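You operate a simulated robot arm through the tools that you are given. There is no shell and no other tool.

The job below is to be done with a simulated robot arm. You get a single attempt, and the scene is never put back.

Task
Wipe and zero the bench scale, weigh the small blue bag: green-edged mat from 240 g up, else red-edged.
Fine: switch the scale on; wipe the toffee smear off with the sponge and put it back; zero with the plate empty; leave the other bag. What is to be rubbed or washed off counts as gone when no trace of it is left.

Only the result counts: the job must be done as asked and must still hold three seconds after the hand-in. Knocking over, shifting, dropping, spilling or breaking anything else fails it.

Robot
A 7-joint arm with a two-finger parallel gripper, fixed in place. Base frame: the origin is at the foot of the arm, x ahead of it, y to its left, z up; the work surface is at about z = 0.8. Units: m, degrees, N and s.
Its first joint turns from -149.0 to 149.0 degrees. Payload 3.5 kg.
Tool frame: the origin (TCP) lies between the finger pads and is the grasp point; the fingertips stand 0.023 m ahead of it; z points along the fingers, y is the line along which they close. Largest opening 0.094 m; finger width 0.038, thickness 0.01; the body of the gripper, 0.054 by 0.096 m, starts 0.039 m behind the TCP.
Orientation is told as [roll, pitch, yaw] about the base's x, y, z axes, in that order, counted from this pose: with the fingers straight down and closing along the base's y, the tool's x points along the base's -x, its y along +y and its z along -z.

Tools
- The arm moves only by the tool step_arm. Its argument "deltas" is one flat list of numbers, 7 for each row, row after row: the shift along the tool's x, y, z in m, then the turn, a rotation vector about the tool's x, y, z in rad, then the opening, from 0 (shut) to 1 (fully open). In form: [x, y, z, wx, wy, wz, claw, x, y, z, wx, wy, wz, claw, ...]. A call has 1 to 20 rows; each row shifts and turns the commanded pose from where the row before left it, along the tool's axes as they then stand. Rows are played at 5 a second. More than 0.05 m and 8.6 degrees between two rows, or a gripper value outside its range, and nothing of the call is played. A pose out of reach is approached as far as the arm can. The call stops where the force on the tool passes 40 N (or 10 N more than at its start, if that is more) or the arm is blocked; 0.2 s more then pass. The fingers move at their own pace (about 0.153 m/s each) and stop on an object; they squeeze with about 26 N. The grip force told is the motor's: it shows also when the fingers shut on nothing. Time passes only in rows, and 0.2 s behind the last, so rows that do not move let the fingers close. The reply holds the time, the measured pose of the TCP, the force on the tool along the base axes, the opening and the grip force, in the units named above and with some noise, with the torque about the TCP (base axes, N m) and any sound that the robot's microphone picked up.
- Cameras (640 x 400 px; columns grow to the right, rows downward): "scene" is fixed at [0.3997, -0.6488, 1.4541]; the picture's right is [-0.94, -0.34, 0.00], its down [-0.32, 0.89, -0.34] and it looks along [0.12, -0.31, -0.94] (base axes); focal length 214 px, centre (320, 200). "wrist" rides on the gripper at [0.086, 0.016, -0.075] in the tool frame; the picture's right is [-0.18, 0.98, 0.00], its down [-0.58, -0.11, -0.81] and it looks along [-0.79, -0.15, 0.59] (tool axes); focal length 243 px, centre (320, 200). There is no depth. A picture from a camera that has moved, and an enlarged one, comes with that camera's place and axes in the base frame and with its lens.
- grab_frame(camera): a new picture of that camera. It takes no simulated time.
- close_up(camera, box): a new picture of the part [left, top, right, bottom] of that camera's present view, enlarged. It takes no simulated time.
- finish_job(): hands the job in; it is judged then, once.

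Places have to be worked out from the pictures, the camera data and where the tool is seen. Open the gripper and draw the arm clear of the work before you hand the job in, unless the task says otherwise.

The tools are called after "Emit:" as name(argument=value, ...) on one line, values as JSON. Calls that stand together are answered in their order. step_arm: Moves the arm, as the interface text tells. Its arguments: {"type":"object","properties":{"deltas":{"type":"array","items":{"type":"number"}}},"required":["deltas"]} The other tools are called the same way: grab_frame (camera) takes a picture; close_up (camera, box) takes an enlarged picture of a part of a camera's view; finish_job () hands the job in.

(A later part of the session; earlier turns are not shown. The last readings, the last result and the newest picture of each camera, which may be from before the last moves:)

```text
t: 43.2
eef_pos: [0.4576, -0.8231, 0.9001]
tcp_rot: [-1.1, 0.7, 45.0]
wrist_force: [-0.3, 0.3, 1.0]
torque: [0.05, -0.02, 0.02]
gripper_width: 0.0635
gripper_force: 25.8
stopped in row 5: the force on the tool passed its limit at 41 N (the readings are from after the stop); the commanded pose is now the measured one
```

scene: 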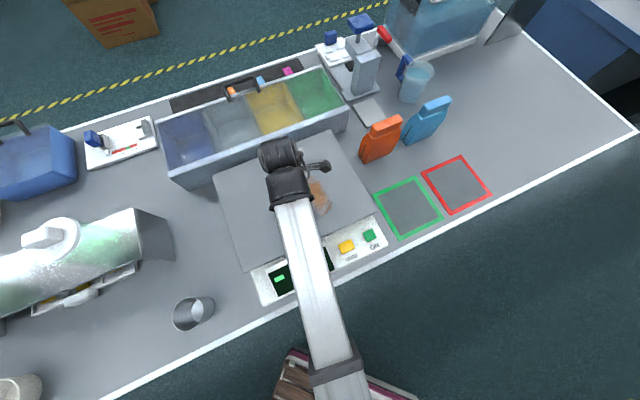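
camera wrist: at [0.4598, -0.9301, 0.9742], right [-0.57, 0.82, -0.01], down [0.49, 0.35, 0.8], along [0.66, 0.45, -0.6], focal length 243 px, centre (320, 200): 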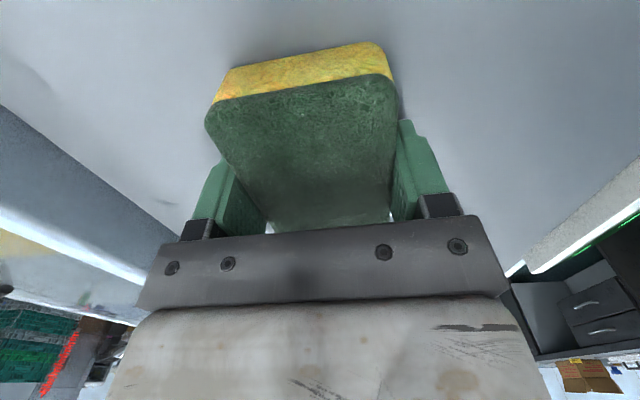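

I lift and carry the sponge back toward its place, then inspect the plate from the free scene camera.

Emit:
step_arm(deltas=[0, 0, -0.03, 0, 0, 0, 0.4, 0, 0, -0.03, 0, 0, 0, 0.4, 0, 0, -0.03, 0, 0, 0, 0.4, -0.0445, 0.0095, 0, 0, 0, 0, 0.4, -0.0445, 0.0095, 0, 0, 0, 0, 0.4, -0.0445, 0.0095, 0, 0, 0, 0, 0.4, -0.0445, 0.0095, 0, 0, 0, 0, 0.4, -0.0445, 0.0095, 0, 0, 0, 0, 0.4, -0.0445, 0.0095, 0, 0, 0, 0, 0.4, -0.0445, 0.0095, 0, 0, 0, 0, 0.4, -0.0445, 0.0095, 0, 0, 0, 0, 0.4, -0.0445, 0.0095, 0, 0, 0, 0, 0.4, -0.0445, 0.0095, 0, 0, 0, 0, 0.4, -0.0445, 0.0095, 0, 0, 0, 0, 0.4, -0.0445, 0.0095, 0, 0, 0, 0, 0.4, 0, 0, 0, 0, 0, 0, 0.4])

Emit:
close_up(camera="scene", box=[200, 120, 400, 310])

Emit:
close_up(camera="scene", box=[265, 150, 365, 240])

```text
t: 46.6
eef_pos: [0.7526, -0.3598, 0.9827]
tcp_rot: [-1.2, 0.7, 45.1]
wrist_force: [0.6, -0.4, 0.2]
torque: [0.03, 0.02, 0.0]
gripper_width: 0.0635
gripper_force: 26.1
```

```text
2.11 times, centred on (300, 215) of scene
camera zoom: at [0.3997, -0.6488, 1.4541], right [-0.94, -0.34, 0.0], down [-0.32, 0.89, -0.34], along [0.12, -0.31, -0.94], focal length 452 px, centre (362, 168)
```

zoom: 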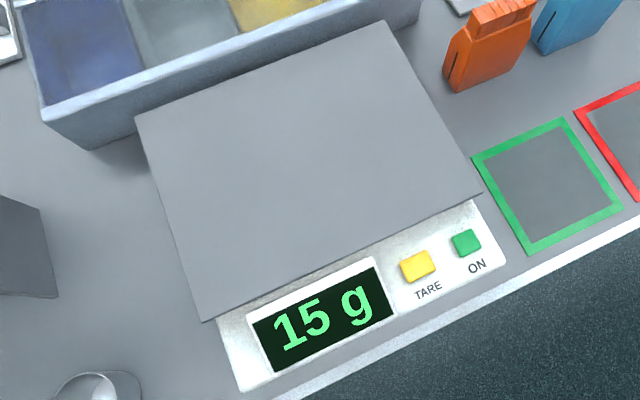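

```text
4.44 times, centred on (315, 195) of scene
camera zoom: at [0.3997, -0.6488, 1.4541], right [-0.94, -0.34, 0.0], down [-0.32, 0.89, -0.34], along [0.12, -0.31, -0.94], focal length 953 px, centre (342, 222)
```

zoom: 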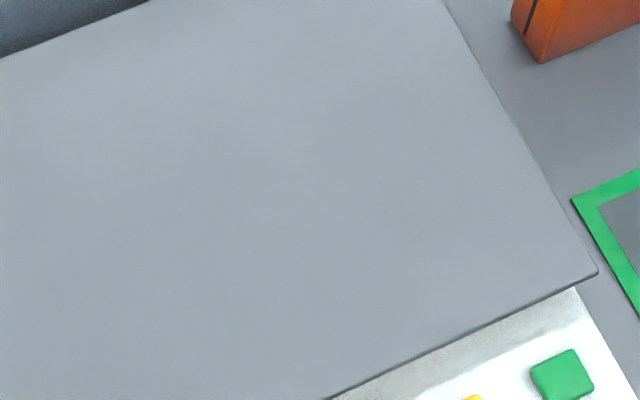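

The plate is clean; the 15 g left is an offset to be tared. I turn back to yaw 138° to set the sponge down exactly where it was.

Emit:
step_arm(deltas=[0, 0, 0, 0, 0, -0.125, 0.4, 0, 0, 0, 0, 0, -0.125, 0.4, 0, 0, 0, 0, 0, -0.125, 0.4, 0, 0, 0, 0, 0, -0.125, 0.4, 0, 0, 0, 0, 0, -0.125, 0.4, 0, 0, 0, 0, 0, -0.125, 0.4, 0, 0, 0, 0, 0, -0.125, 0.4, 0, 0, 0, 0, 0, -0.125, 0.4, 0, 0, 0, 0, 0, -0.125, 0.4, 0, 0, 0, 0, 0, -0.125, 0.4, 0, 0, 0, 0, 0, -0.125, 0.4, 0, 0, 0, 0, 0, -0.125, 0.4, 0, 0, 0, 0, 0, -0.122, 0.4, 0, 0, 0, 0, 0, 0, 0.4])

Emit:
grab_frame(camera="wrist")

```text
t: 49.6
eef_pos: [0.7516, -0.3624, 0.98]
tcp_rot: [0.8, 1.2, 138.2]
wrist_force: [1.0, 0.2, -0.3]
torque: [0.03, 0.01, -0.02]
gripper_width: 0.0633
gripper_force: 25.4
```

```text
taken
camera wrist: at [0.8053, -0.4308, 1.0565], right [-0.79, -0.61, 0.01], down [-0.37, 0.49, 0.79], along [-0.49, 0.62, -0.61], focal length 243 px, centre (320, 200)
```

wrist: 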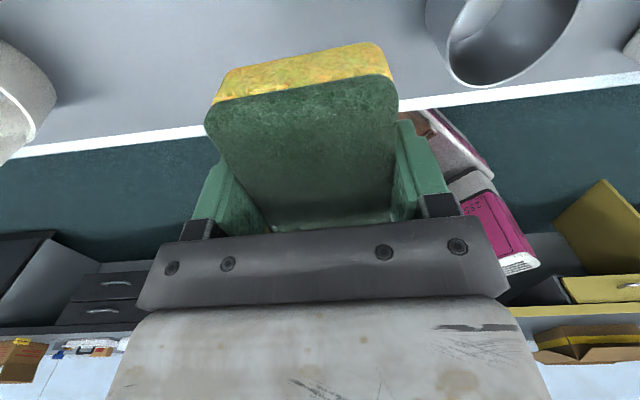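

The sponge rode up slightly in the grip, so contact will come a little lower. I correct the small offset and tilt, then lower to just above the bench.

Emit:
step_arm(deltas=[0.0044, -0.0003, 0.03, 0, -0.0175, 0, 0.4, 0, 0, 0.04, 0, 0, 0, 0.4, 0, 0, 0.04, 0, 0, 0, 0.4, 0, 0, 0.02, 0, 0, 0, 0.4, 0, 0, 0.008, 0, 0, 0, 0.4, 0, 0, 0, 0, 0, 0, 0.4])

Emit:
grab_frame(camera="wrist")

Emit:
close_up(camera="scene", box=[60, 270, 240, 390])

```text
t: 51.0
eef_pos: [0.7577, -0.3663, 0.8416]
tcp_rot: [0.8, 0.3, 138.0]
wrist_force: [0.0, -0.2, -0.6]
torque: [-0.02, 0.03, -0.02]
gripper_width: 0.0637
gripper_force: 25.9
```

```text
taken
camera wrist: at [0.8111, -0.4362, 0.9167], right [-0.79, -0.61, 0.01], down [-0.35, 0.48, 0.8], along [-0.49, 0.63, -0.6], focal length 243 px, centre (320, 200)
```

wrist: 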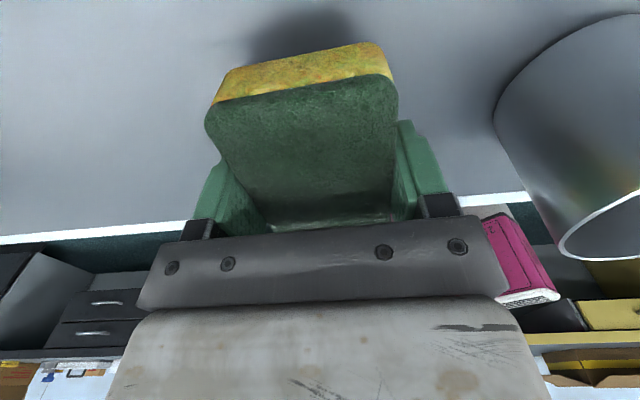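

```text
3.33 times, centred on (150, 330) of scene
camera zoom: at [0.3997, -0.6488, 1.4541], right [-0.94, -0.34, 0.0], down [-0.32, 0.89, -0.34], along [0.12, -0.31, -0.94], focal length 715 px, centre (887, -233)
```

zoom: 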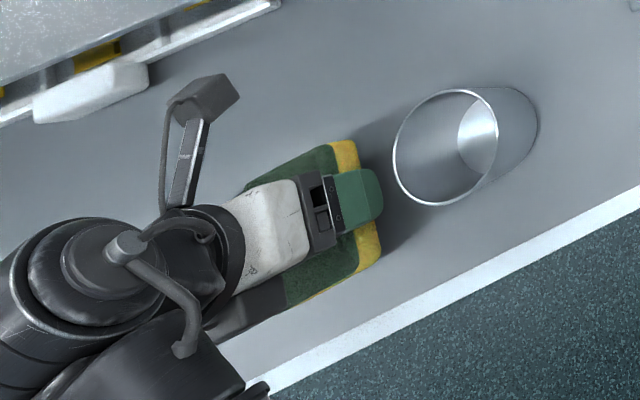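

Shadow shows the sponge about a centimetre above the bench. I nudge it back to its spot and lower in small steps until it touches.

Emit:
step_arm(deltas=[-0.0027, 0.0008, 0.004, 0, 0, 0, 0.4, 0, 0, 0.003, 0, 0, 0, 0.4, 0, 0, 0.003, 0, 0, 0, 0.4, 0, 0, 0.002, 0, 0, 0, 0.4])

Emit:
grab_frame(camera="wrist")

```text
t: 52.0
eef_pos: [0.7545, -0.3655, 0.8317]
tcp_rot: [0.8, 0.1, 138.1]
wrist_force: [-0.4, -0.2, 0.8]
torque: [0.02, 0.0, 0.03]
gripper_width: 0.0636
gripper_force: 26.2
```

```text
taken
camera wrist: at [0.8082, -0.4355, 0.9056], right [-0.79, -0.61, 0.01], down [-0.35, 0.48, 0.8], along [-0.49, 0.63, -0.6], focal length 243 px, centre (320, 200)
```

wrist: 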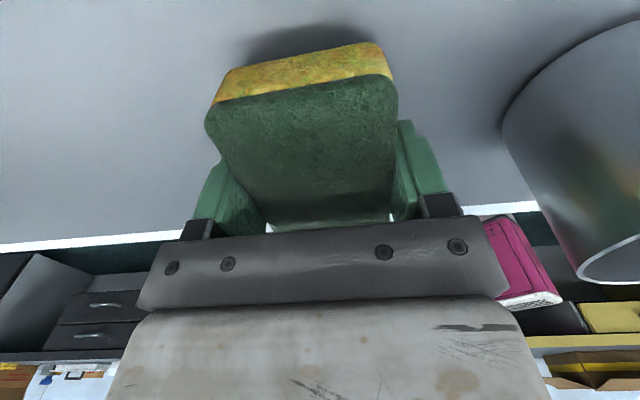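

No contact yet; I lower a few more millimetres (tips still above the bench).

Emit:
step_arm(deltas=[0, 0, 0.002, 0, 0, 0, 0.4, 0, 0, 0.0015, 0, 0, 0, 0.4, 0, 0, 0.001, 0, 0, 0, 0.4, 0, 0, 0, 0, 0, 0, 0.4])

Emit:
grab_frame(camera="wrist")

Emit:
close_up(camera="scene", box=[60, 270, 240, 390])

```text
t: 53.0
eef_pos: [0.7531, -0.3649, 0.8253]
tcp_rot: [0.7, 0.2, 138.1]
wrist_force: [-0.4, 0.4, 0.3]
torque: [0.01, -0.07, 0.02]
gripper_width: 0.0635
gripper_force: 26.1
```

```text
taken
camera wrist: at [0.8071, -0.4351, 0.9007], right [-0.79, -0.61, 0.01], down [-0.35, 0.48, 0.8], along [-0.49, 0.63, -0.6], focal length 243 px, centre (320, 200)
```

wrist: 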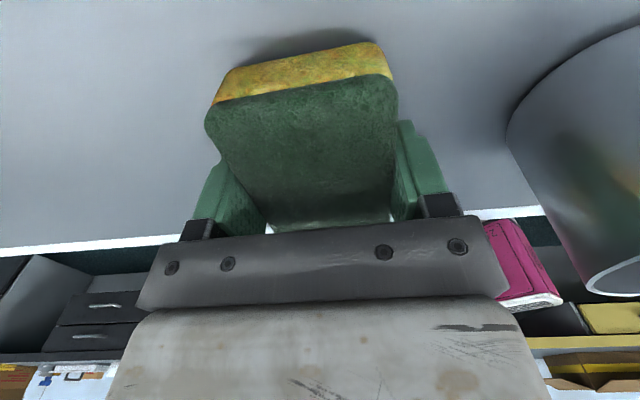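

```text
3.33 times, centred on (150, 330) of scene
camera zoom: at [0.3997, -0.6488, 1.4541], right [-0.94, -0.34, 0.0], down [-0.32, 0.89, -0.34], along [0.12, -0.31, -0.94], focal length 715 px, centre (887, -233)
```

zoom: 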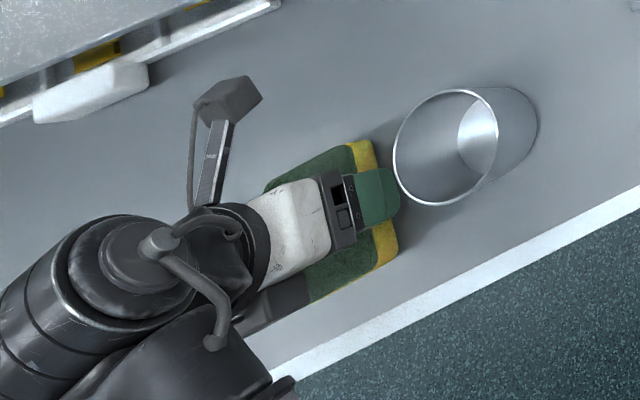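

Still no contact, shadow is very thin. I lower 1 mm at a time.

Emit:
step_arm(deltas=[0, 0, 0.001, 0, 0, 0, 0.4, 0, 0, 0.001, 0, 0, 0, 0.4, 0, 0, 0, 0, 0, 0, 0.4])

```text
t: 53.8
eef_pos: [0.7538, -0.3665, 0.8236]
tcp_rot: [0.7, 0.3, 138.0]
wrist_force: [2.3, 1.4, 20.6]
torque: [0.29, -0.79, -0.03]
gripper_width: 0.0636
gripper_force: 25.8
```

Touch-down is felt at 20 N (near one finger side). I ease up 1.5 mm and open the gripper to release the sponge.

Emit:
step_arm(deltas=[0, 0, -0.0015, 0, 0, 0, 0.4, 0, 0, 0, 0, 0, 0, 0.75, 0, 0, 0, 0, 0, 0, 0.9, 0, 0, 0, 0, 0, 0, 0.95, 0, 0, 0, 0, 0, 0, 0.95])

Emit:
grab_frame(camera="wrist")

```text
t: 55.0
eef_pos: [0.7535, -0.3669, 0.824]
tcp_rot: [0.8, 0.2, 138.1]
wrist_force: [-1.9, -1.7, 1.7]
torque: [0.05, 0.0, 0.08]
gripper_width: 0.0882
gripper_force: 0.0
```

```text
taken
camera wrist: at [0.8067, -0.4358, 0.899], right [-0.79, -0.61, 0.01], down [-0.35, 0.48, 0.8], along [-0.49, 0.63, -0.6], focal length 243 px, centre (320, 200)
```

wrist: 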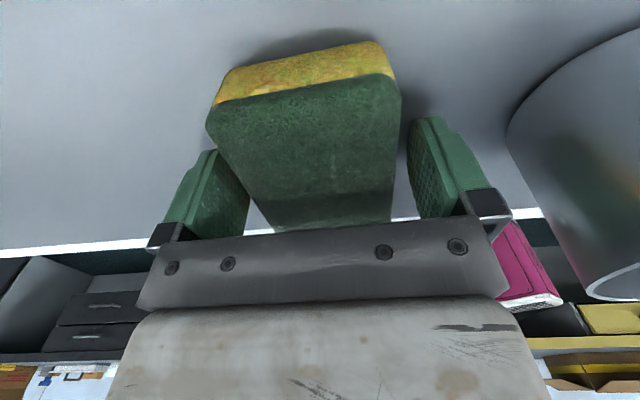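

The sponge is released and stands flat. I raise straight up and check its place.

Emit:
step_arm(deltas=[0, 0, -0.015, 0, 0, 0, 0.95, 0, 0, -0.03, 0, 0, 0, 0.95, 0, 0, -0.05, 0, 0, 0, 1, 0, 0, -0.05, 0, 0, 0, 1, 0, 0, -0.03, 0, 0, 0, 1, 0, 0, 0, 0, 0, 0.125, 1, 0, 0, 0, 0, 0, 0.125, 1, 0, 0, 0, 0, 0, 0.125, 1, 0, 0, 0, 0, 0, 0.125, 1, 0, 0, 0, 0, 0, 0.125, 1, 0, 0, 0, 0, 0, 0.125, 1, 0, 0, 0, 0, 0, 0.125, 1, 0, 0, 0, 0, 0, 0.125, 1, 0, 0, 0, 0, 0, 0.125, 1, 0, 0, 0, 0, 0, 0.125, 1, 0, 0, 0, 0, 0, 0.125, 1, 0, 0, 0, 0, 0, 0.125, 1, 0, 0, 0, 0, 0, 0.122, 1, 0, 0, 0, 0, 0, 0, 1])

Emit:
grab_frame(camera="wrist")

Emit:
grab_frame(camera="scene")

Emit:
close_up(camera="scene", box=[100, 260, 260, 380])

```text
t: 59.0
eef_pos: [0.7544, -0.3635, 0.9994]
tcp_rot: [-0.2, 0.7, 45.0]
wrist_force: [0.4, 0.0, -0.8]
torque: [-0.02, 0.0, 0.01]
gripper_width: 0.0939
gripper_force: 0.1
```

```text
taken
camera wrist: at [0.6832, -0.4134, 1.0758], right [-0.57, 0.82, -0.01], down [0.49, 0.34, 0.8], along [0.66, 0.45, -0.6], focal length 243 px, centre (320, 200)
```

wrist: 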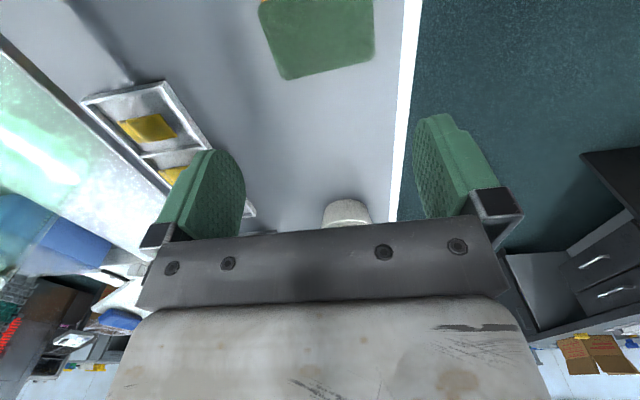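

```text
taken
```

scene: 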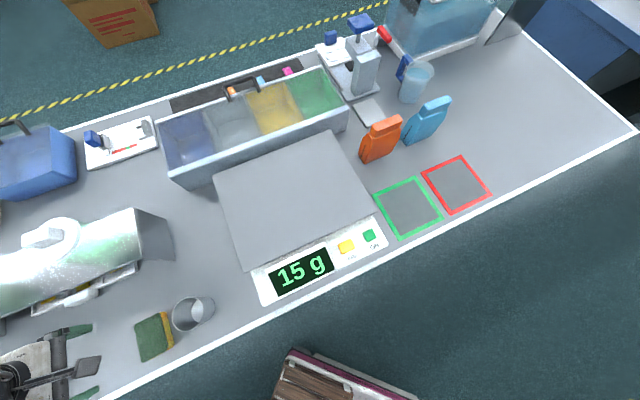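

```text
3.33 times, centred on (180, 320) of scene
camera zoom: at [0.3997, -0.6488, 1.4541], right [-0.94, -0.34, 0.0], down [-0.32, 0.89, -0.34], along [0.12, -0.31, -0.94], focal length 715 px, centre (787, -200)
```

zoom: 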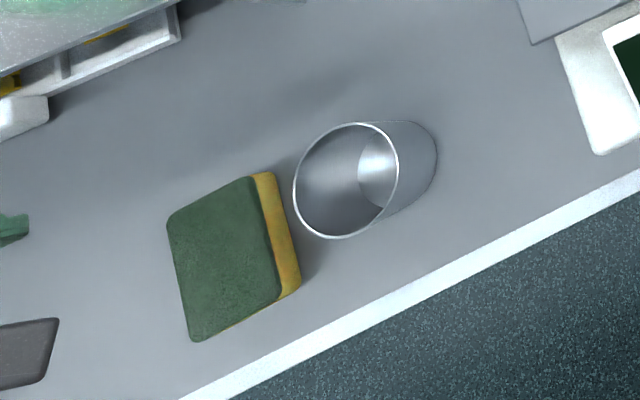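

The sponge is back in its place within about 3 mm. Next I go to the TARE button with closed fingers.

Emit:
step_arm(deltas=[0.046, 0.0009, 0, 0, 0, 0, 0.5, 0.046, 0.0009, 0, 0, 0, 0, 0.2, 0.046, 0.0009, 0, 0, 0, 0, 0, 0.046, 0.0009, 0, 0, 0, 0, 0, 0.046, 0.0009, 0, 0, 0, 0, 0, 0.046, 0.0009, 0, 0, 0, 0, 0, 0.046, 0.0009, 0, 0, 0, 0, 0, 0.046, 0.0009, 0, 0, 0, 0, 0, 0.046, 0.0009, 0, 0, 0, 0, 0, 0.046, 0.0009, 0, 0, 0, 0, 0, 0.046, 0.0009, 0, 0, 0, 0, 0, 0.0455, 0.0008, 0, 0, 0, 0, 0, 0, 0, 0.04, 0, 0, 0, 0, 0, 0, 0.04, 0, 0, 0, 0, 0, 0, 0, 0, 0, 0, 0])

Emit:
grab_frame(camera="wrist")

```text
t: 62.2
eef_pos: [0.3598, -0.7453, 0.9277]
tcp_rot: [-0.2, 0.8, 45.1]
wrist_force: [-0.1, -0.2, 0.4]
torque: [-0.02, 0.04, -0.02]
gripper_width: 0.0
gripper_force: 25.9
```

```text
taken
camera wrist: at [0.2869, -0.7943, 1.0034], right [-0.57, 0.82, -0.01], down [0.49, 0.35, 0.8], along [0.66, 0.45, -0.6], focal length 243 px, centre (320, 200)
```

wrist: 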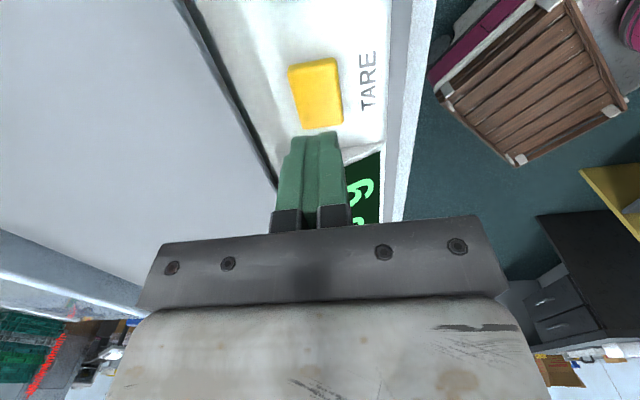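

The TARE button centre is about 6 mm toward tool +x. I correct and press down gently.

Emit:
step_arm(deltas=[0.0057, -0.0018, 0.03, 0, 0, 0, 0, 0, 0, 0.01, 0, 0, 0, 0, 0, 0, 0.005, 0, 0, 0, 0, 0, 0, 0.003, 0, 0, 0, 0, 0, 0, 0.003, 0, 0, 0, 0, 0, 0, 0.003, 0, 0, 0, 0, 0, 0, 0.002, 0, 0, 0, 0, 0, 0, 0.002, 0, 0, 0, 0])

Emit:
close_up(camera="scene", box=[240, 200, 400, 310])

```text
t: 63.8
eef_pos: [0.3552, -0.7531, 0.8763]
tcp_rot: [-0.5, 0.8, 45.2]
wrist_force: [1.7, 2.3, 31.9]
torque: [0.27, -0.36, -0.02]
gripper_width: 0.0001
gripper_force: 26.4
heard: click
stopped in row 7: the force on the tool passed its limit at 42 N (the readings are from after the stop); the commanded pose is now the measured one
```

```text
3.64 times, centred on (320, 255) of scene
camera zoom: at [0.3997, -0.6488, 1.4541], right [-0.94, -0.34, 0.0], down [-0.32, 0.89, -0.34], along [0.12, -0.31, -0.94], focal length 780 px, centre (320, 0)
```

zoom: 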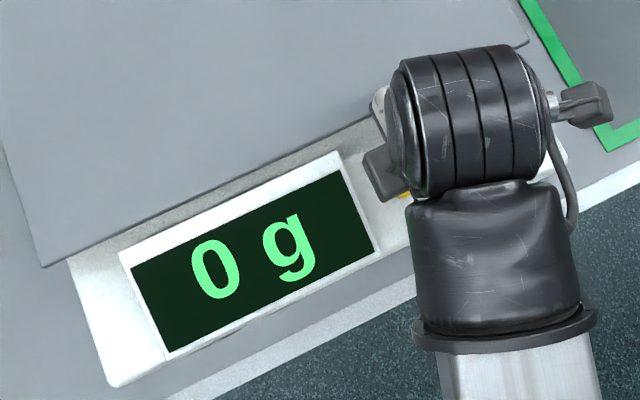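

The scale was zeroed with the plate empty (0 g). I lift away, move toward the mats and tilt the fingers toward -e1 (45°), which extends the reach to the bag and points the camera straight down.

Emit:
step_arm(deltas=[0, 0, -0.04, 0, 0, 0, 0, 0, 0, -0.04, 0, 0, 0, 0, 0.03, -0.0116, -0.025, 0, 0, 0, 0, 0.03, -0.0116, -0.025, 0, 0, 0, 0.5, 0.03, -0.0116, -0.025, 0, 0, 0, 1, 0.03, -0.0116, -0.025, 0, 0, 0, 1, 0.03, -0.0116, -0.025, 0, 0, 0, 1, 0, 0, 0, 0, 0.131, 0, 1, 0, 0, 0, 0, 0.131, 0, 1, 0, 0, 0, 0, 0.131, 0, 1, 0, 0, 0, 0, 0.131, 0, 1, 0, 0, 0, 0, 0.131, 0, 1, 0, 0, 0, 0, 0.131, 0, 1, 0, 0, 0, 0, 0, 0, 1])

Emit:
grab_frame(camera="wrist")

Emit:
grab_frame(camera="scene")

```text
t: 66.8
eef_pos: [0.292, -0.8969, 1.0812]
tcp_rot: [-0.5, 45.9, 44.8]
wrist_force: [0.4, 0.1, -0.6]
torque: [-0.03, 0.0, 0.01]
gripper_width: 0.0941
gripper_force: 0.1
```

```text
taken
camera wrist: at [0.275, -0.8908, 1.1944], right [-0.61, 0.78, -0.14], down [0.77, 0.62, 0.14], along [0.2, -0.02, -0.98], focal length 243 px, centre (320, 200)
```

wrist: 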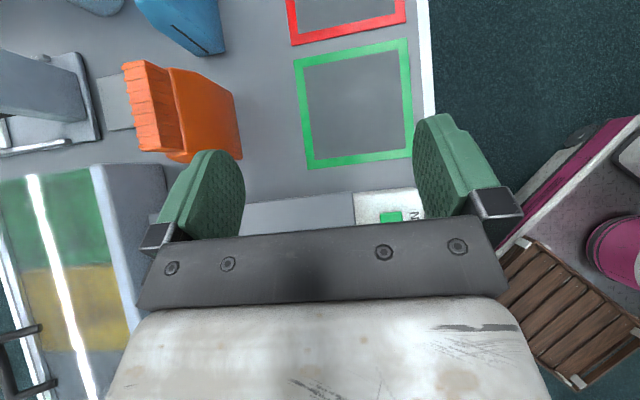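

```text
taken
```

scene: 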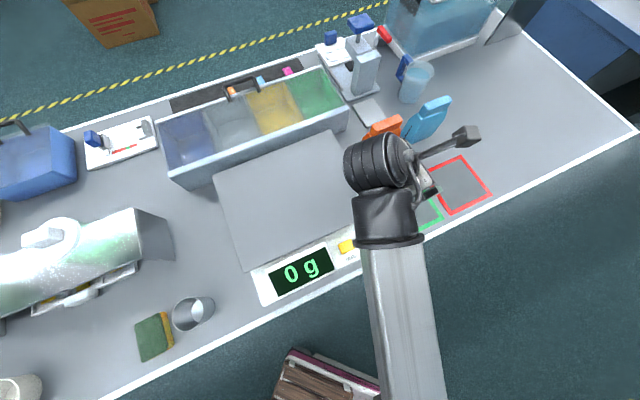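

The tilt works without contact and the camera now looks straight down. I move part of the way toward the bags at this height to see them from above.

Emit:
step_arm(deltas=[0.0209, -0.02, 0.0215, 0, 0, 0, 1, 0.0209, -0.02, 0.0215, 0, 0, 0, 1, 0.0209, -0.02, 0.0215, 0, 0, 0, 1, 0.0209, -0.02, 0.0215, 0, 0, 0, 1, 0.0209, -0.02, 0.0215, 0, 0, 0, 1, 0, 0, 0, 0, 0, 0, 1])

Emit:
grab_frame(camera="wrist")

Emit:
grab_frame(camera="scene")

```text
t: 68.2
eef_pos: [0.2581, -1.075, 1.0774]
tcp_rot: [-0.5, 45.8, 44.8]
wrist_force: [0.2, -0.9, 0.3]
torque: [0.02, -0.01, 0.0]
gripper_width: 0.094
gripper_force: 0.0
```

```text
taken
camera wrist: at [0.2412, -1.0683, 1.1925], right [-0.61, 0.78, -0.14], down [0.77, 0.62, 0.15], along [0.2, -0.02, -0.98], focal length 243 px, centre (320, 200)
```

wrist: 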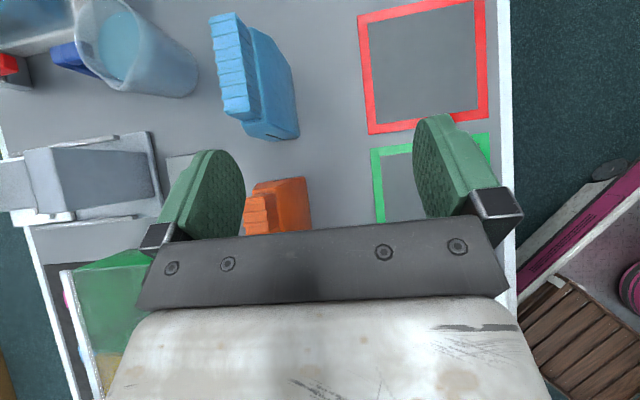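

```text
taken
```

scene: 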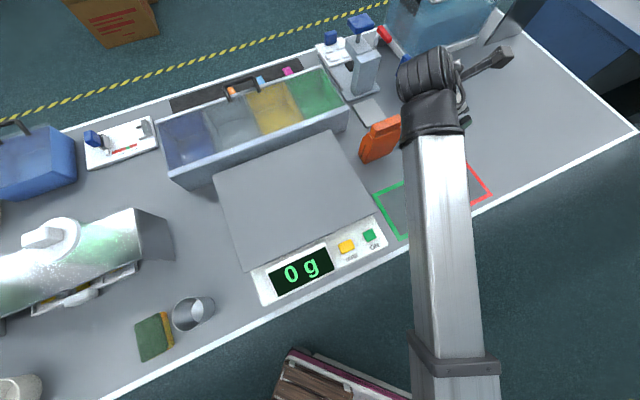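

Good view of the blue bag from above. I take an enlarged view to measure its neck and body.

Emit:
close_up(camera="wrist", box=[170, 0, 330, 250])

```text
1.60 times, centred on (250, 125) of wrist
camera zoom: at [0.2412, -1.0683, 1.1925], right [-0.61, 0.78, -0.14], down [0.77, 0.62, 0.15], along [0.2, -0.02, -0.98], focal length 388 px, centre (432, 320)
```

zoom: 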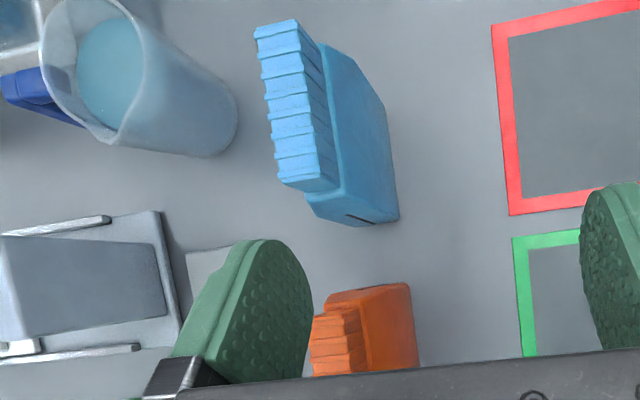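

I zoom in further on the bag for exact edges.

Emit:
close_up(camera="wrist", box=[195, 0, 315, 75])

Emit:
close_up(camera="wrist", box=[195, 70, 315, 145])

```text
5.33 times, centred on (255, 38) of wrist
camera zoom: at [0.2412, -1.0683, 1.1925], right [-0.61, 0.78, -0.14], down [0.77, 0.62, 0.15], along [0.2, -0.02, -0.98], focal length 1294 px, centre (667, 1067)
```

zoom: 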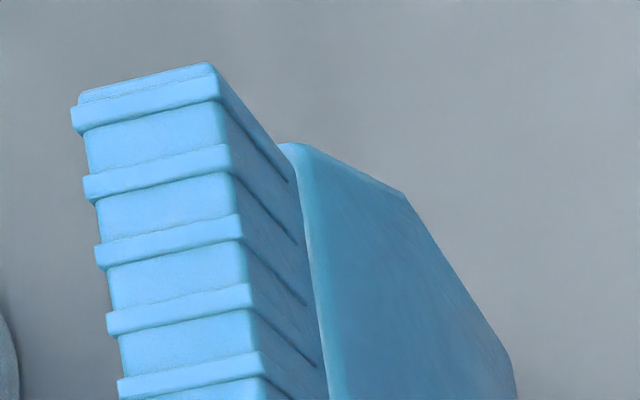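

```text
5.33 times, centred on (255, 108) of wrist
camera zoom: at [0.2412, -1.0683, 1.1925], right [-0.61, 0.78, -0.14], down [0.77, 0.62, 0.15], along [0.2, -0.02, -0.98], focal length 1294 px, centre (667, 693)
```

zoom: 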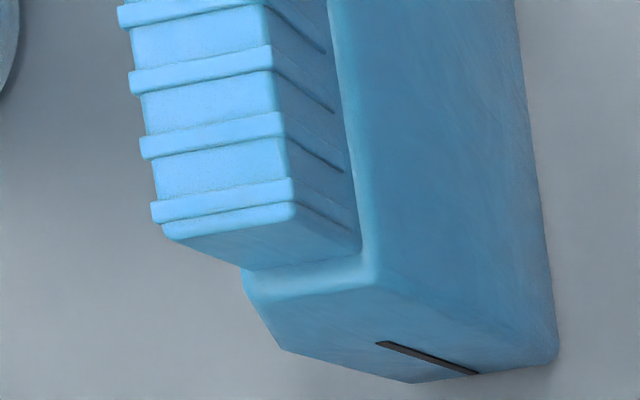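

I measure the blue bag: body 0.106 by 0.045 (e1 centre -0.690, e2 centre 1.032), neck 0.087 by 0.026, from z about 0.928 to 0.959. I'll grip the neck across its thickness; first I move above it at z 1.03 to test the reach.

Emit:
step_arm(deltas=[0.0108, -0.0223, 0.028, 0, 0, 0, 1, 0.0108, -0.0223, 0.028, 0, 0, 0, 1, 0.0108, -0.0223, 0.028, 0, 0, 0, 1, 0.0108, -0.0223, 0.028, 0, 0, 0, 1, 0, 0, 0, 0, 0, 0, 1])

Emit:
grab_frame(camera="wrist")

Emit:
grab_frame(camera="scene")

```text
t: 69.4
eef_pos: [0.243, -1.2139, 1.0337]
tcp_rot: [-0.5, 45.8, 44.8]
wrist_force: [-0.6, 0.3, -1.0]
torque: [-0.02, 0.0, -0.01]
gripper_width: 0.0942
gripper_force: 0.0
```

```text
taken
camera wrist: at [0.2256, -1.2079, 1.1481], right [-0.61, 0.78, -0.14], down [0.77, 0.62, 0.15], along [0.2, -0.02, -0.98], focal length 243 px, centre (320, 200)
```

wrist: 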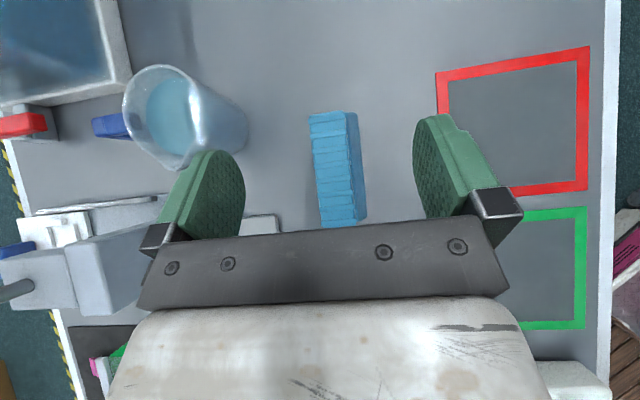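

```text
taken
```

scene: 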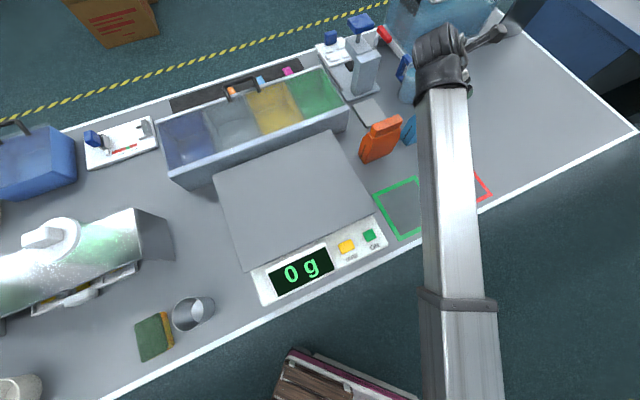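

The bag is reachable (no limit reported). I take a close-up to check the alignment of the neck between the fingers.

Emit:
close_up(camera="wrist", box=[270, 95, 430, 245])

```text
2.67 times, centred on (350, 170) of wrist
camera zoom: at [0.2256, -1.2079, 1.1481], right [-0.61, 0.78, -0.14], down [0.77, 0.62, 0.15], along [0.2, -0.02, -0.98], focal length 647 px, centre (240, 280)
```

zoom: 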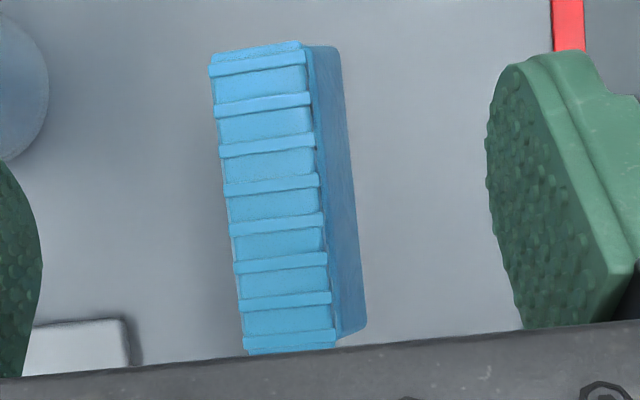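

The tool is aligned with the neck within 1 mm. I lower straight down to TCP z about 0.955 with the fingers open.

Emit:
step_arm(deltas=[-0.0141, 0, 0.0137, 0, 0, 0, 1, -0.0141, 0, 0.0137, 0, 0, 0, 1, -0.0141, 0, 0.0137, 0, 0, 0, 1, -0.0141, 0, 0.0137, 0, 0, 0, 1, 0, 0, 0, 0, 0, 0, 1])

Emit:
grab_frame(camera="wrist")

Emit:
close_up(camera="scene", box=[340, 0, 540, 170])

```text
t: 70.6
eef_pos: [0.242, -1.2152, 0.9542]
tcp_rot: [-0.6, 45.8, 45.0]
wrist_force: [0.3, -0.3, 0.2]
torque: [-0.03, 0.01, 0.03]
gripper_width: 0.094
gripper_force: 0.1
```

```text
taken
camera wrist: at [0.2248, -1.2087, 1.0687], right [-0.61, 0.78, -0.14], down [0.77, 0.62, 0.15], along [0.2, -0.02, -0.98], focal length 243 px, centre (320, 200)
```

wrist: 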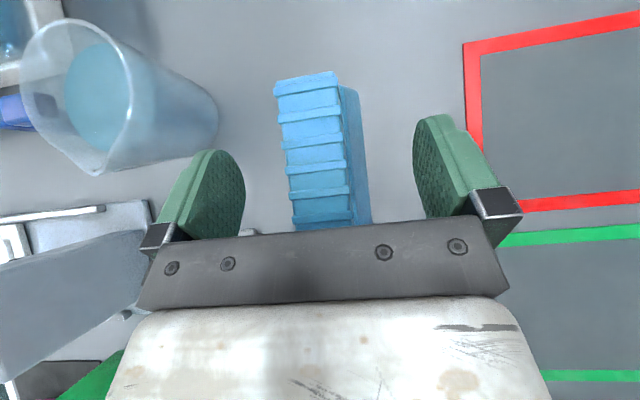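

```text
2.35 times, centred on (440, 85) of scene
camera zoom: at [0.3997, -0.6488, 1.4541], right [-0.94, -0.34, 0.0], down [-0.32, 0.89, -0.34], along [0.12, -0.31, -0.94], focal length 505 px, centre (38, 471)
```

zoom: 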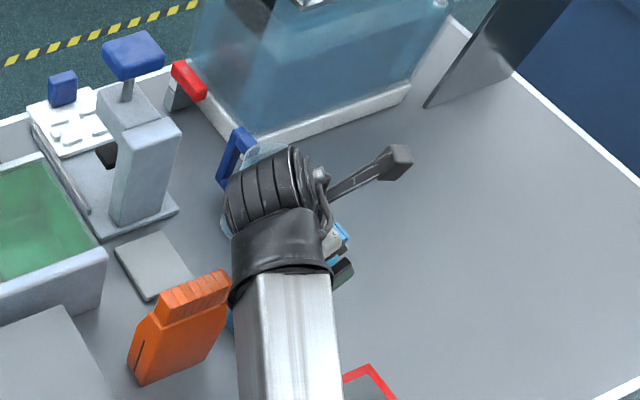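

The neck is centred between the fingers. I close the gripper on it.

Emit:
step_arm(deltas=[0, 0, 0, 0, 0, 0, 0.6, 0, 0, 0, 0, 0, 0, 0.35, 0, 0, 0, 0, 0, 0, 0.15, 0, 0, 0, 0, 0, 0, 0.1, 0, 0, 0, 0, 0, 0, 0.1])

Emit:
grab_frame(camera="wrist")

```text
t: 71.8
eef_pos: [0.2422, -1.2153, 0.9542]
tcp_rot: [-0.5, 45.7, 44.8]
wrist_force: [-0.6, 0.8, 1.3]
torque: [-0.01, 0.06, -0.03]
gripper_width: 0.0318
gripper_force: 25.8
```

```text
taken
camera wrist: at [0.2247, -1.2086, 1.0688], right [-0.61, 0.78, -0.14], down [0.77, 0.62, 0.15], along [0.2, -0.02, -0.98], focal length 243 px, centre (320, 200)
```

wrist: 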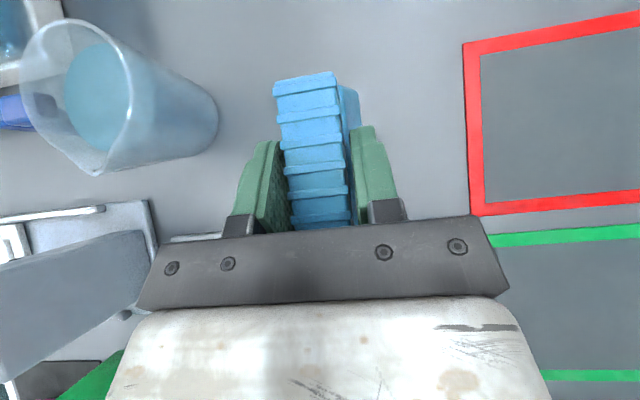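

The neck is gripped at 0.032 m. I lift straight up a little first and check the hold.

Emit:
step_arm(deltas=[0.0072, 0, -0.007, 0, 0, 0, 0.1, 0.0143, 0, -0.014, 0, 0, 0, 0.1, 0.0143, 0, -0.014, 0, 0, 0, 0.1, 0, 0, 0, 0, 0, 0, 0.1])

Emit:
grab_frame(camera="wrist")

Emit:
grab_frame(camera="scene")

```text
t: 72.8
eef_pos: [0.2441, -1.2153, 1.0037]
tcp_rot: [-0.5, 45.9, 44.8]
wrist_force: [0.5, -0.7, -2.4]
torque: [-0.04, 0.01, 0.0]
gripper_width: 0.0316
gripper_force: 26.2
```

```text
taken
camera wrist: at [0.2265, -1.2097, 1.1183], right [-0.61, 0.78, -0.14], down [0.77, 0.62, 0.15], along [0.2, -0.02, -0.98], focal length 243 px, centre (320, 200)
```

wrist: 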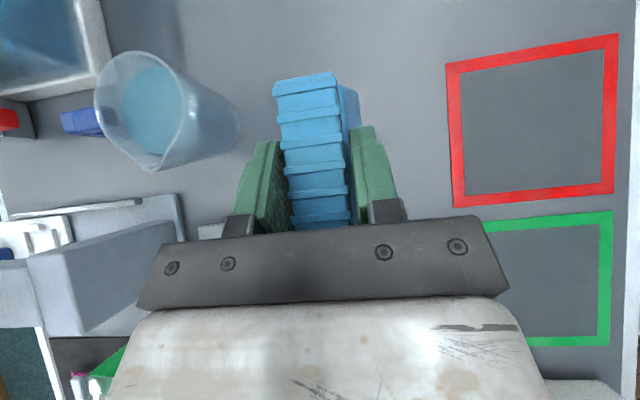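

```text
taken
```

scene: 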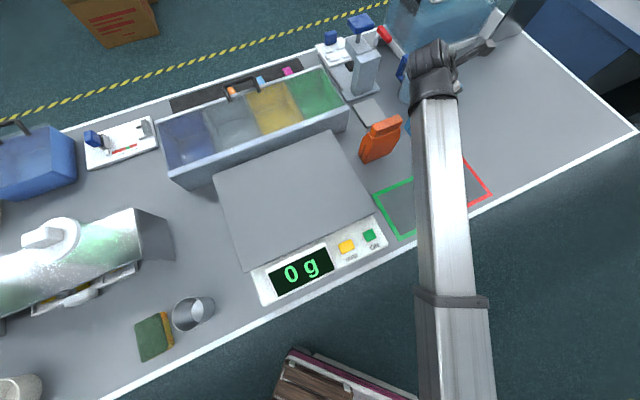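

The bag hangs steady (about 2.4 N). I raise it further, draw it toward the robot clear of the orange bag, and carry it along to above the plate.

Emit:
step_arm(deltas=[0.0287, 0, -0.0279, 0, 0, 0, 0.1, 0.0287, 0, -0.0279, 0, 0, 0, 0.1, 0, 0.03, 0, 0, 0, 0, 0.1, 0, 0.03, 0, 0, 0, 0, 0.1, 0, 0.03, 0, 0, 0, 0, 0.1, 0, 0.03, 0, 0, 0, 0, 0.1, 0, 0, 0, 0, 0, 0, 0.1])

Emit:
grab_frame(camera="scene")

```text
t: 74.4
eef_pos: [0.1579, -1.1315, 1.0835]
tcp_rot: [-0.5, 45.9, 44.8]
wrist_force: [-0.4, 0.6, -2.5]
torque: [0.04, 0.01, 0.05]
gripper_width: 0.0318
gripper_force: 26.2
```

```text
taken
```

scene: 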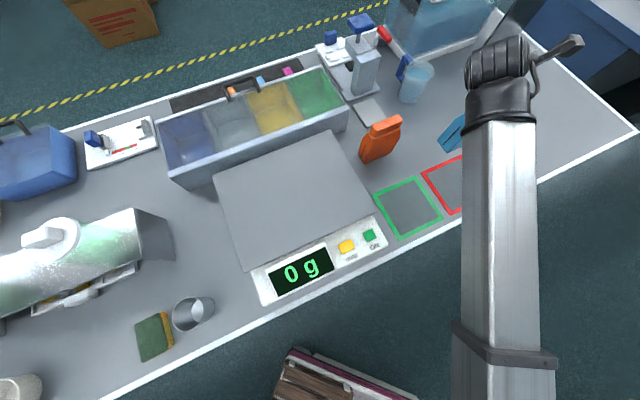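

Clear of the orange bag. I now carry it along the bench (+e1) to above the plate.

Emit:
step_arm(deltas=[-0.0305, 0, -0.0313, 0, 0, 0, 0.1, -0.0305, 0, -0.0313, 0, 0, 0, 0.1, -0.0305, 0, -0.0313, 0, 0, 0, 0.1, -0.0305, 0, -0.0313, 0, 0, 0, 0.1, -0.0305, 0, -0.0313, 0, 0, 0, 0.1, -0.0305, 0, -0.0313, 0, 0, 0, 0.1, -0.0305, 0, -0.0313, 0, 0, 0, 0.1, -0.0305, 0, -0.0313, 0, 0, 0, 0.1, -0.0305, 0, -0.0313, 0, 0, 0, 0.1, -0.0305, 0, -0.0313, 0, 0, 0, 0.1, 0, 0, 0, 0, 0, 0, 0.1])

Emit:
grab_frame(camera="wrist")

Emit:
grab_frame(camera="scene")

```text
t: 76.8
eef_pos: [0.4674, -0.817, 1.0827]
tcp_rot: [-0.6, 45.8, 44.8]
wrist_force: [0.2, 0.1, -3.2]
torque: [0.01, 0.0, 0.0]
gripper_width: 0.0316
gripper_force: 25.9
```

```text
taken
camera wrist: at [0.4502, -0.8106, 1.1976], right [-0.61, 0.78, -0.14], down [0.77, 0.62, 0.15], along [0.2, -0.02, -0.98], focal length 243 px, centre (320, 200)
```

wrist: 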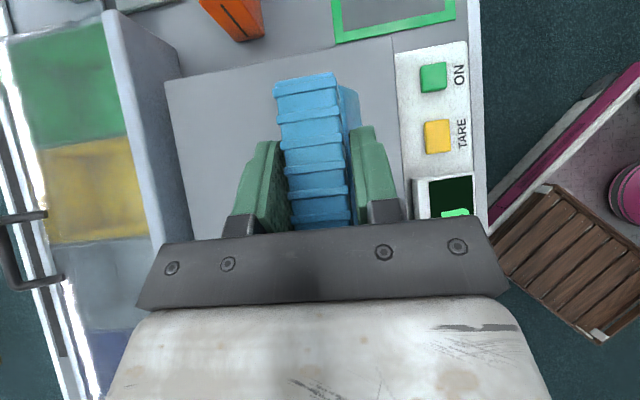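

```text
taken
```

scene: 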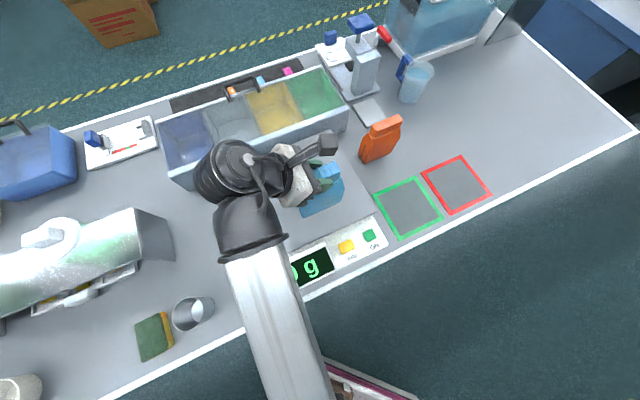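

The bag is above the plate, bottom at about 0.929. I lower it in decreasing steps toward the plate.

Emit:
step_arm(deltas=[-0.0143, 0, 0.0139, 0, 0, 0, 0.1, -0.0143, 0, 0.0139, 0, 0, 0, 0.1, -0.0036, 0, 0.0035, 0, 0, 0, 0.1, -0.0036, 0, 0.0035, 0, 0, 0, 0.1, -0.0022, 0, 0.0021, 0, 0, 0, 0.1, 0, 0, 0, 0, 0, 0, 0.1])

Emit:
close_up(camera="scene", box=[240, 140, 400, 310])

```text
t: 78.2
eef_pos: [0.4652, -0.8204, 1.0319]
tcp_rot: [-0.5, 45.8, 44.8]
wrist_force: [0.8, 0.0, -2.7]
torque: [0.03, -0.01, -0.01]
gripper_width: 0.0314
gripper_force: 26.1
```

```text
2.35 times, centred on (320, 225) of scene
camera zoom: at [0.3997, -0.6488, 1.4541], right [-0.94, -0.34, 0.0], down [-0.32, 0.89, -0.34], along [0.12, -0.31, -0.94], focal length 505 px, centre (320, 141)
```

zoom: 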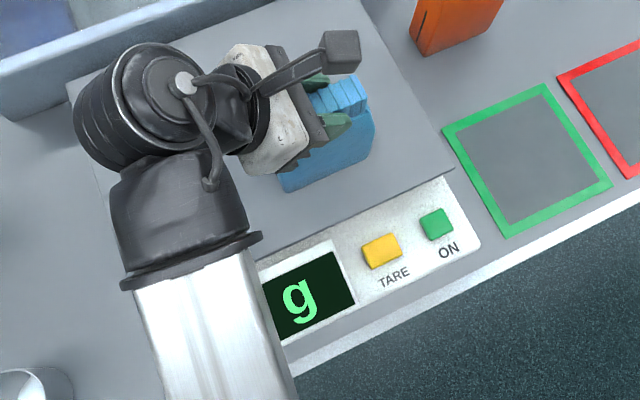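

Still hanging freely (-2.7 N), bottom at about 0.878. I continue in 2 mm steps.

Emit:
step_arm(deltas=[-0.0014, 0, 0.0014, 0, 0, 0, 0.1, -0.0014, 0, 0.0014, 0, 0, 0, 0.1, -0.0014, 0, 0.0014, 0, 0, 0, 0.1, 0, 0, 0, 0, 0, 0, 0.1])

```text
t: 79.0
eef_pos: [0.4654, -0.8207, 1.0302]
tcp_rot: [-0.7, 46.3, 44.6]
wrist_force: [-0.6, 4.8, 12.7]
torque: [0.46, -0.15, 0.02]
gripper_width: 0.0315
gripper_force: 25.9
stopped in row 4: the force on the tool passed its limit at 42 N (the readings are from after the stop); the commanded pose is now the measured one
```

The bag touches the plate at TCP z about 1.030. I ease up slightly and open the fingers.

Emit:
step_arm(deltas=[0.0008, 0, -0.0008, 0, 0, 0, 0.1, 0, 0, 0, 0, 0, 0, 0.1, 0, 0, 0, 0, 0, 0, 0.45, 0, 0, 0, 0, 0, 0, 0.7, 0, 0, 0, 0, 0, 0, 1, 0, 0, 0, 0, 0, 0, 1])

Emit:
grab_frame(camera="wrist")

Emit:
close_up(camera="scene", box=[240, 140, 400, 310])

```text
t: 80.5
eef_pos: [0.4655, -0.8217, 1.0305]
tcp_rot: [-0.8, 46.1, 44.6]
wrist_force: [-0.4, 0.5, 0.0]
torque: [-0.02, -0.01, 0.0]
gripper_width: 0.0941
gripper_force: 0.1
```

```text
taken
camera wrist: at [0.4488, -0.8144, 1.1442], right [-0.61, 0.78, -0.14], down [0.77, 0.62, 0.14], along [0.2, -0.02, -0.98], focal length 243 px, centre (320, 200)
```

wrist: 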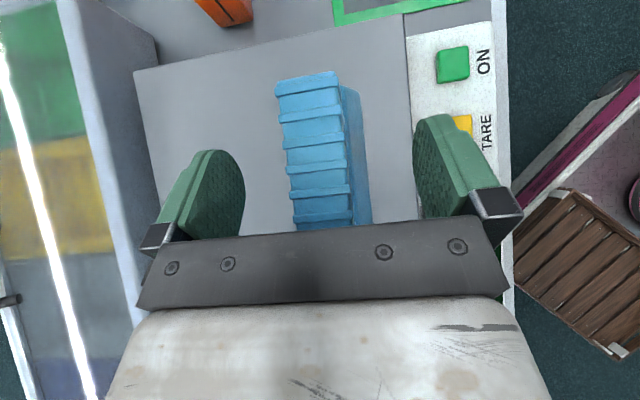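

```text
2.35 times, centred on (320, 225) of scene
camera zoom: at [0.3997, -0.6488, 1.4541], right [-0.94, -0.34, 0.0], down [-0.32, 0.89, -0.34], along [0.12, -0.31, -0.94], focal length 505 px, centre (320, 141)
```

zoom: 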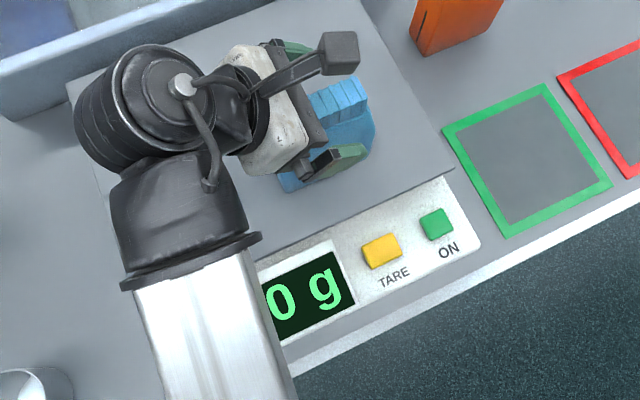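

The bag stands alone on the plate; the display is partly hidden ("?0 g"). I rise straight up, then move aside to read the scale fully.

Emit:
step_arm(deltas=[0.0144, 0, -0.0139, 0, 0, 0, 1, 0.0287, 0, -0.0278, 0, 0, 0, 1, 0.0287, 0, -0.0278, 0, 0, 0, 1, 0.0139, 0, 0.0144, 0, 0, 0, 1, 0.0278, 0, 0.0287, 0, 0, 0, 1, 0.0278, 0, 0.0287, 0, 0, 0, 1, 0.0278, 0, 0.0287, 0, 0, 0, 1, 0.0278, 0, 0.0287, 0, 0, 0, 1, 0.0278, 0, 0.0287, 0, 0, 0, 1, 0, 0, 0, 0, 0, 0, 1])

Emit:
grab_frame(camera="scene")

Emit:
close_up(camera="scene", box=[240, 140, 400, 310])

Emit:
grab_frame(camera="wrist")

```text
t: 82.7
eef_pos: [0.3102, -0.9771, 1.134]
tcp_rot: [-0.8, 46.1, 44.6]
wrist_force: [0.7, -0.1, 0.5]
torque: [-0.01, 0.04, 0.0]
gripper_width: 0.094
gripper_force: 0.1
```

```text
taken
```

scene: 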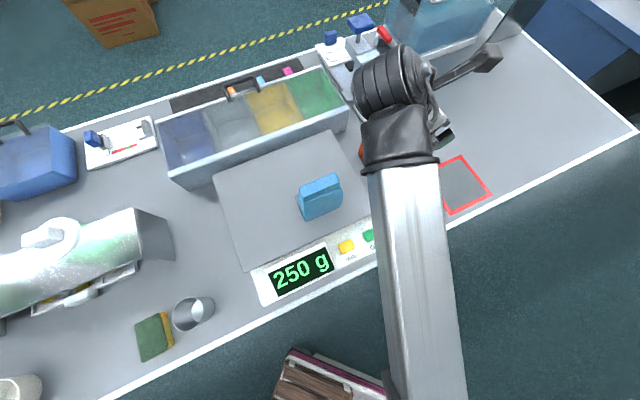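

```text
2.35 times, centred on (320, 225) of scene
camera zoom: at [0.3997, -0.6488, 1.4541], right [-0.94, -0.34, 0.0], down [-0.32, 0.89, -0.34], along [0.12, -0.31, -0.94], focal length 505 px, centre (320, 141)
```

zoom: 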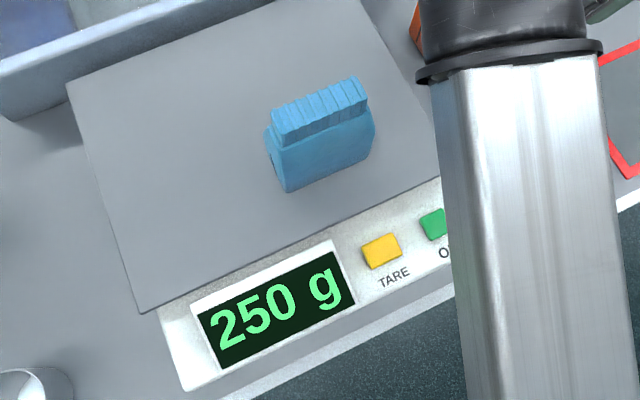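

```text
taken
camera wrist: at [0.2933, -0.9693, 1.2472], right [-0.61, 0.78, -0.14], down [0.77, 0.62, 0.14], along [0.2, -0.02, -0.98], focal length 243 px, centre (320, 200)
```

wrist: 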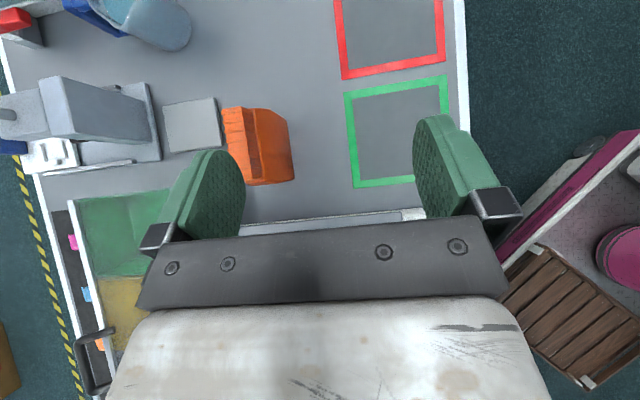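

The scale reads 250 g with the arm clear, so the bag belongs on the green-edged mat. I go back above the bag for the re-grasp.

Emit:
step_arm(deltas=[-0.0278, 0, -0.0287, 0, 0, 0, 1, -0.0278, 0, -0.0287, 0, 0, 0, 1, -0.0278, 0, -0.0287, 0, 0, 0, 1, -0.0278, 0, -0.0287, 0, 0, 0, 1, -0.0278, 0, -0.0287, 0, 0, 0, 1, -0.0139, 0, -0.0144, 0, 0, 0, 1, 0, 0, 0, 0, 0, 0, 1])

Emit:
close_up(camera="wrist", box=[240, 80, 440, 240])

```text
t: 84.2
eef_pos: [0.4644, -0.8221, 1.1298]
tcp_rot: [-0.7, 46.2, 44.6]
wrist_force: [-0.3, -0.4, -0.4]
torque: [0.0, -0.02, -0.02]
gripper_width: 0.094
gripper_force: 0.0
```

```text
2.50 times, centred on (340, 160) of wrist
camera zoom: at [0.4476, -0.8156, 1.2442], right [-0.61, 0.78, -0.14], down [0.77, 0.62, 0.14], along [0.2, -0.02, -0.98], focal length 606 px, centre (270, 300)
```

zoom: 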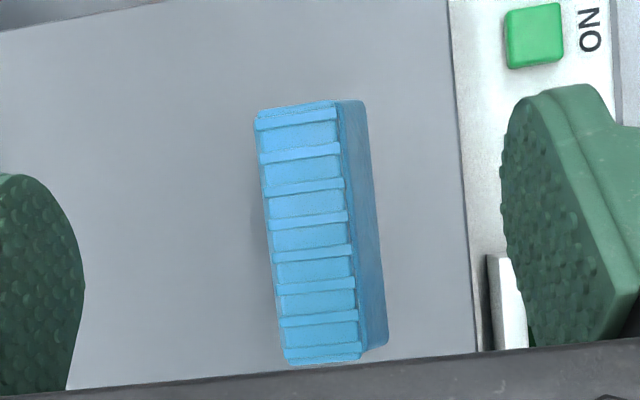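

Aligned with the neck within about 2 mm. I go straight down and close on it again.

Emit:
step_arm(deltas=[-0.0179, 0, 0.0171, 0, 0, 0, 1, -0.0179, 0, 0.0171, 0, 0, 0, 1, -0.0179, 0, 0.0171, 0, 0, 0, 1, -0.0172, 0, 0.0165, 0, 0, 0, 1, 0, 0, 0, 0, 0, 0, 1, 0, 0, 0, 0, 0, 0, 0.6, 0, 0, 0, 0, 0, 0, 0.35, 0, 0, 0, 0, 0, 0, 0.15, 0, 0, 0, 0, 0, 0, 0.1, 0, 0, 0, 0, 0, 0, 0.1])

Emit:
grab_frame(camera="wrist")

```text
t: 86.5
eef_pos: [0.4659, -0.8231, 1.031]
tcp_rot: [-0.8, 46.3, 44.6]
wrist_force: [0.4, -0.1, 0.3]
torque: [-0.09, -0.05, 0.01]
gripper_width: 0.0307
gripper_force: 26.0
```

```text
taken
camera wrist: at [0.4492, -0.8156, 1.1454], right [-0.61, 0.78, -0.14], down [0.77, 0.62, 0.14], along [0.2, -0.02, -0.98], focal length 243 px, centre (320, 200)
```

wrist: 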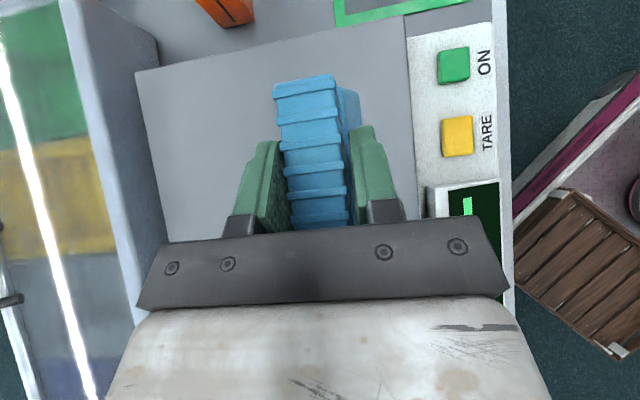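

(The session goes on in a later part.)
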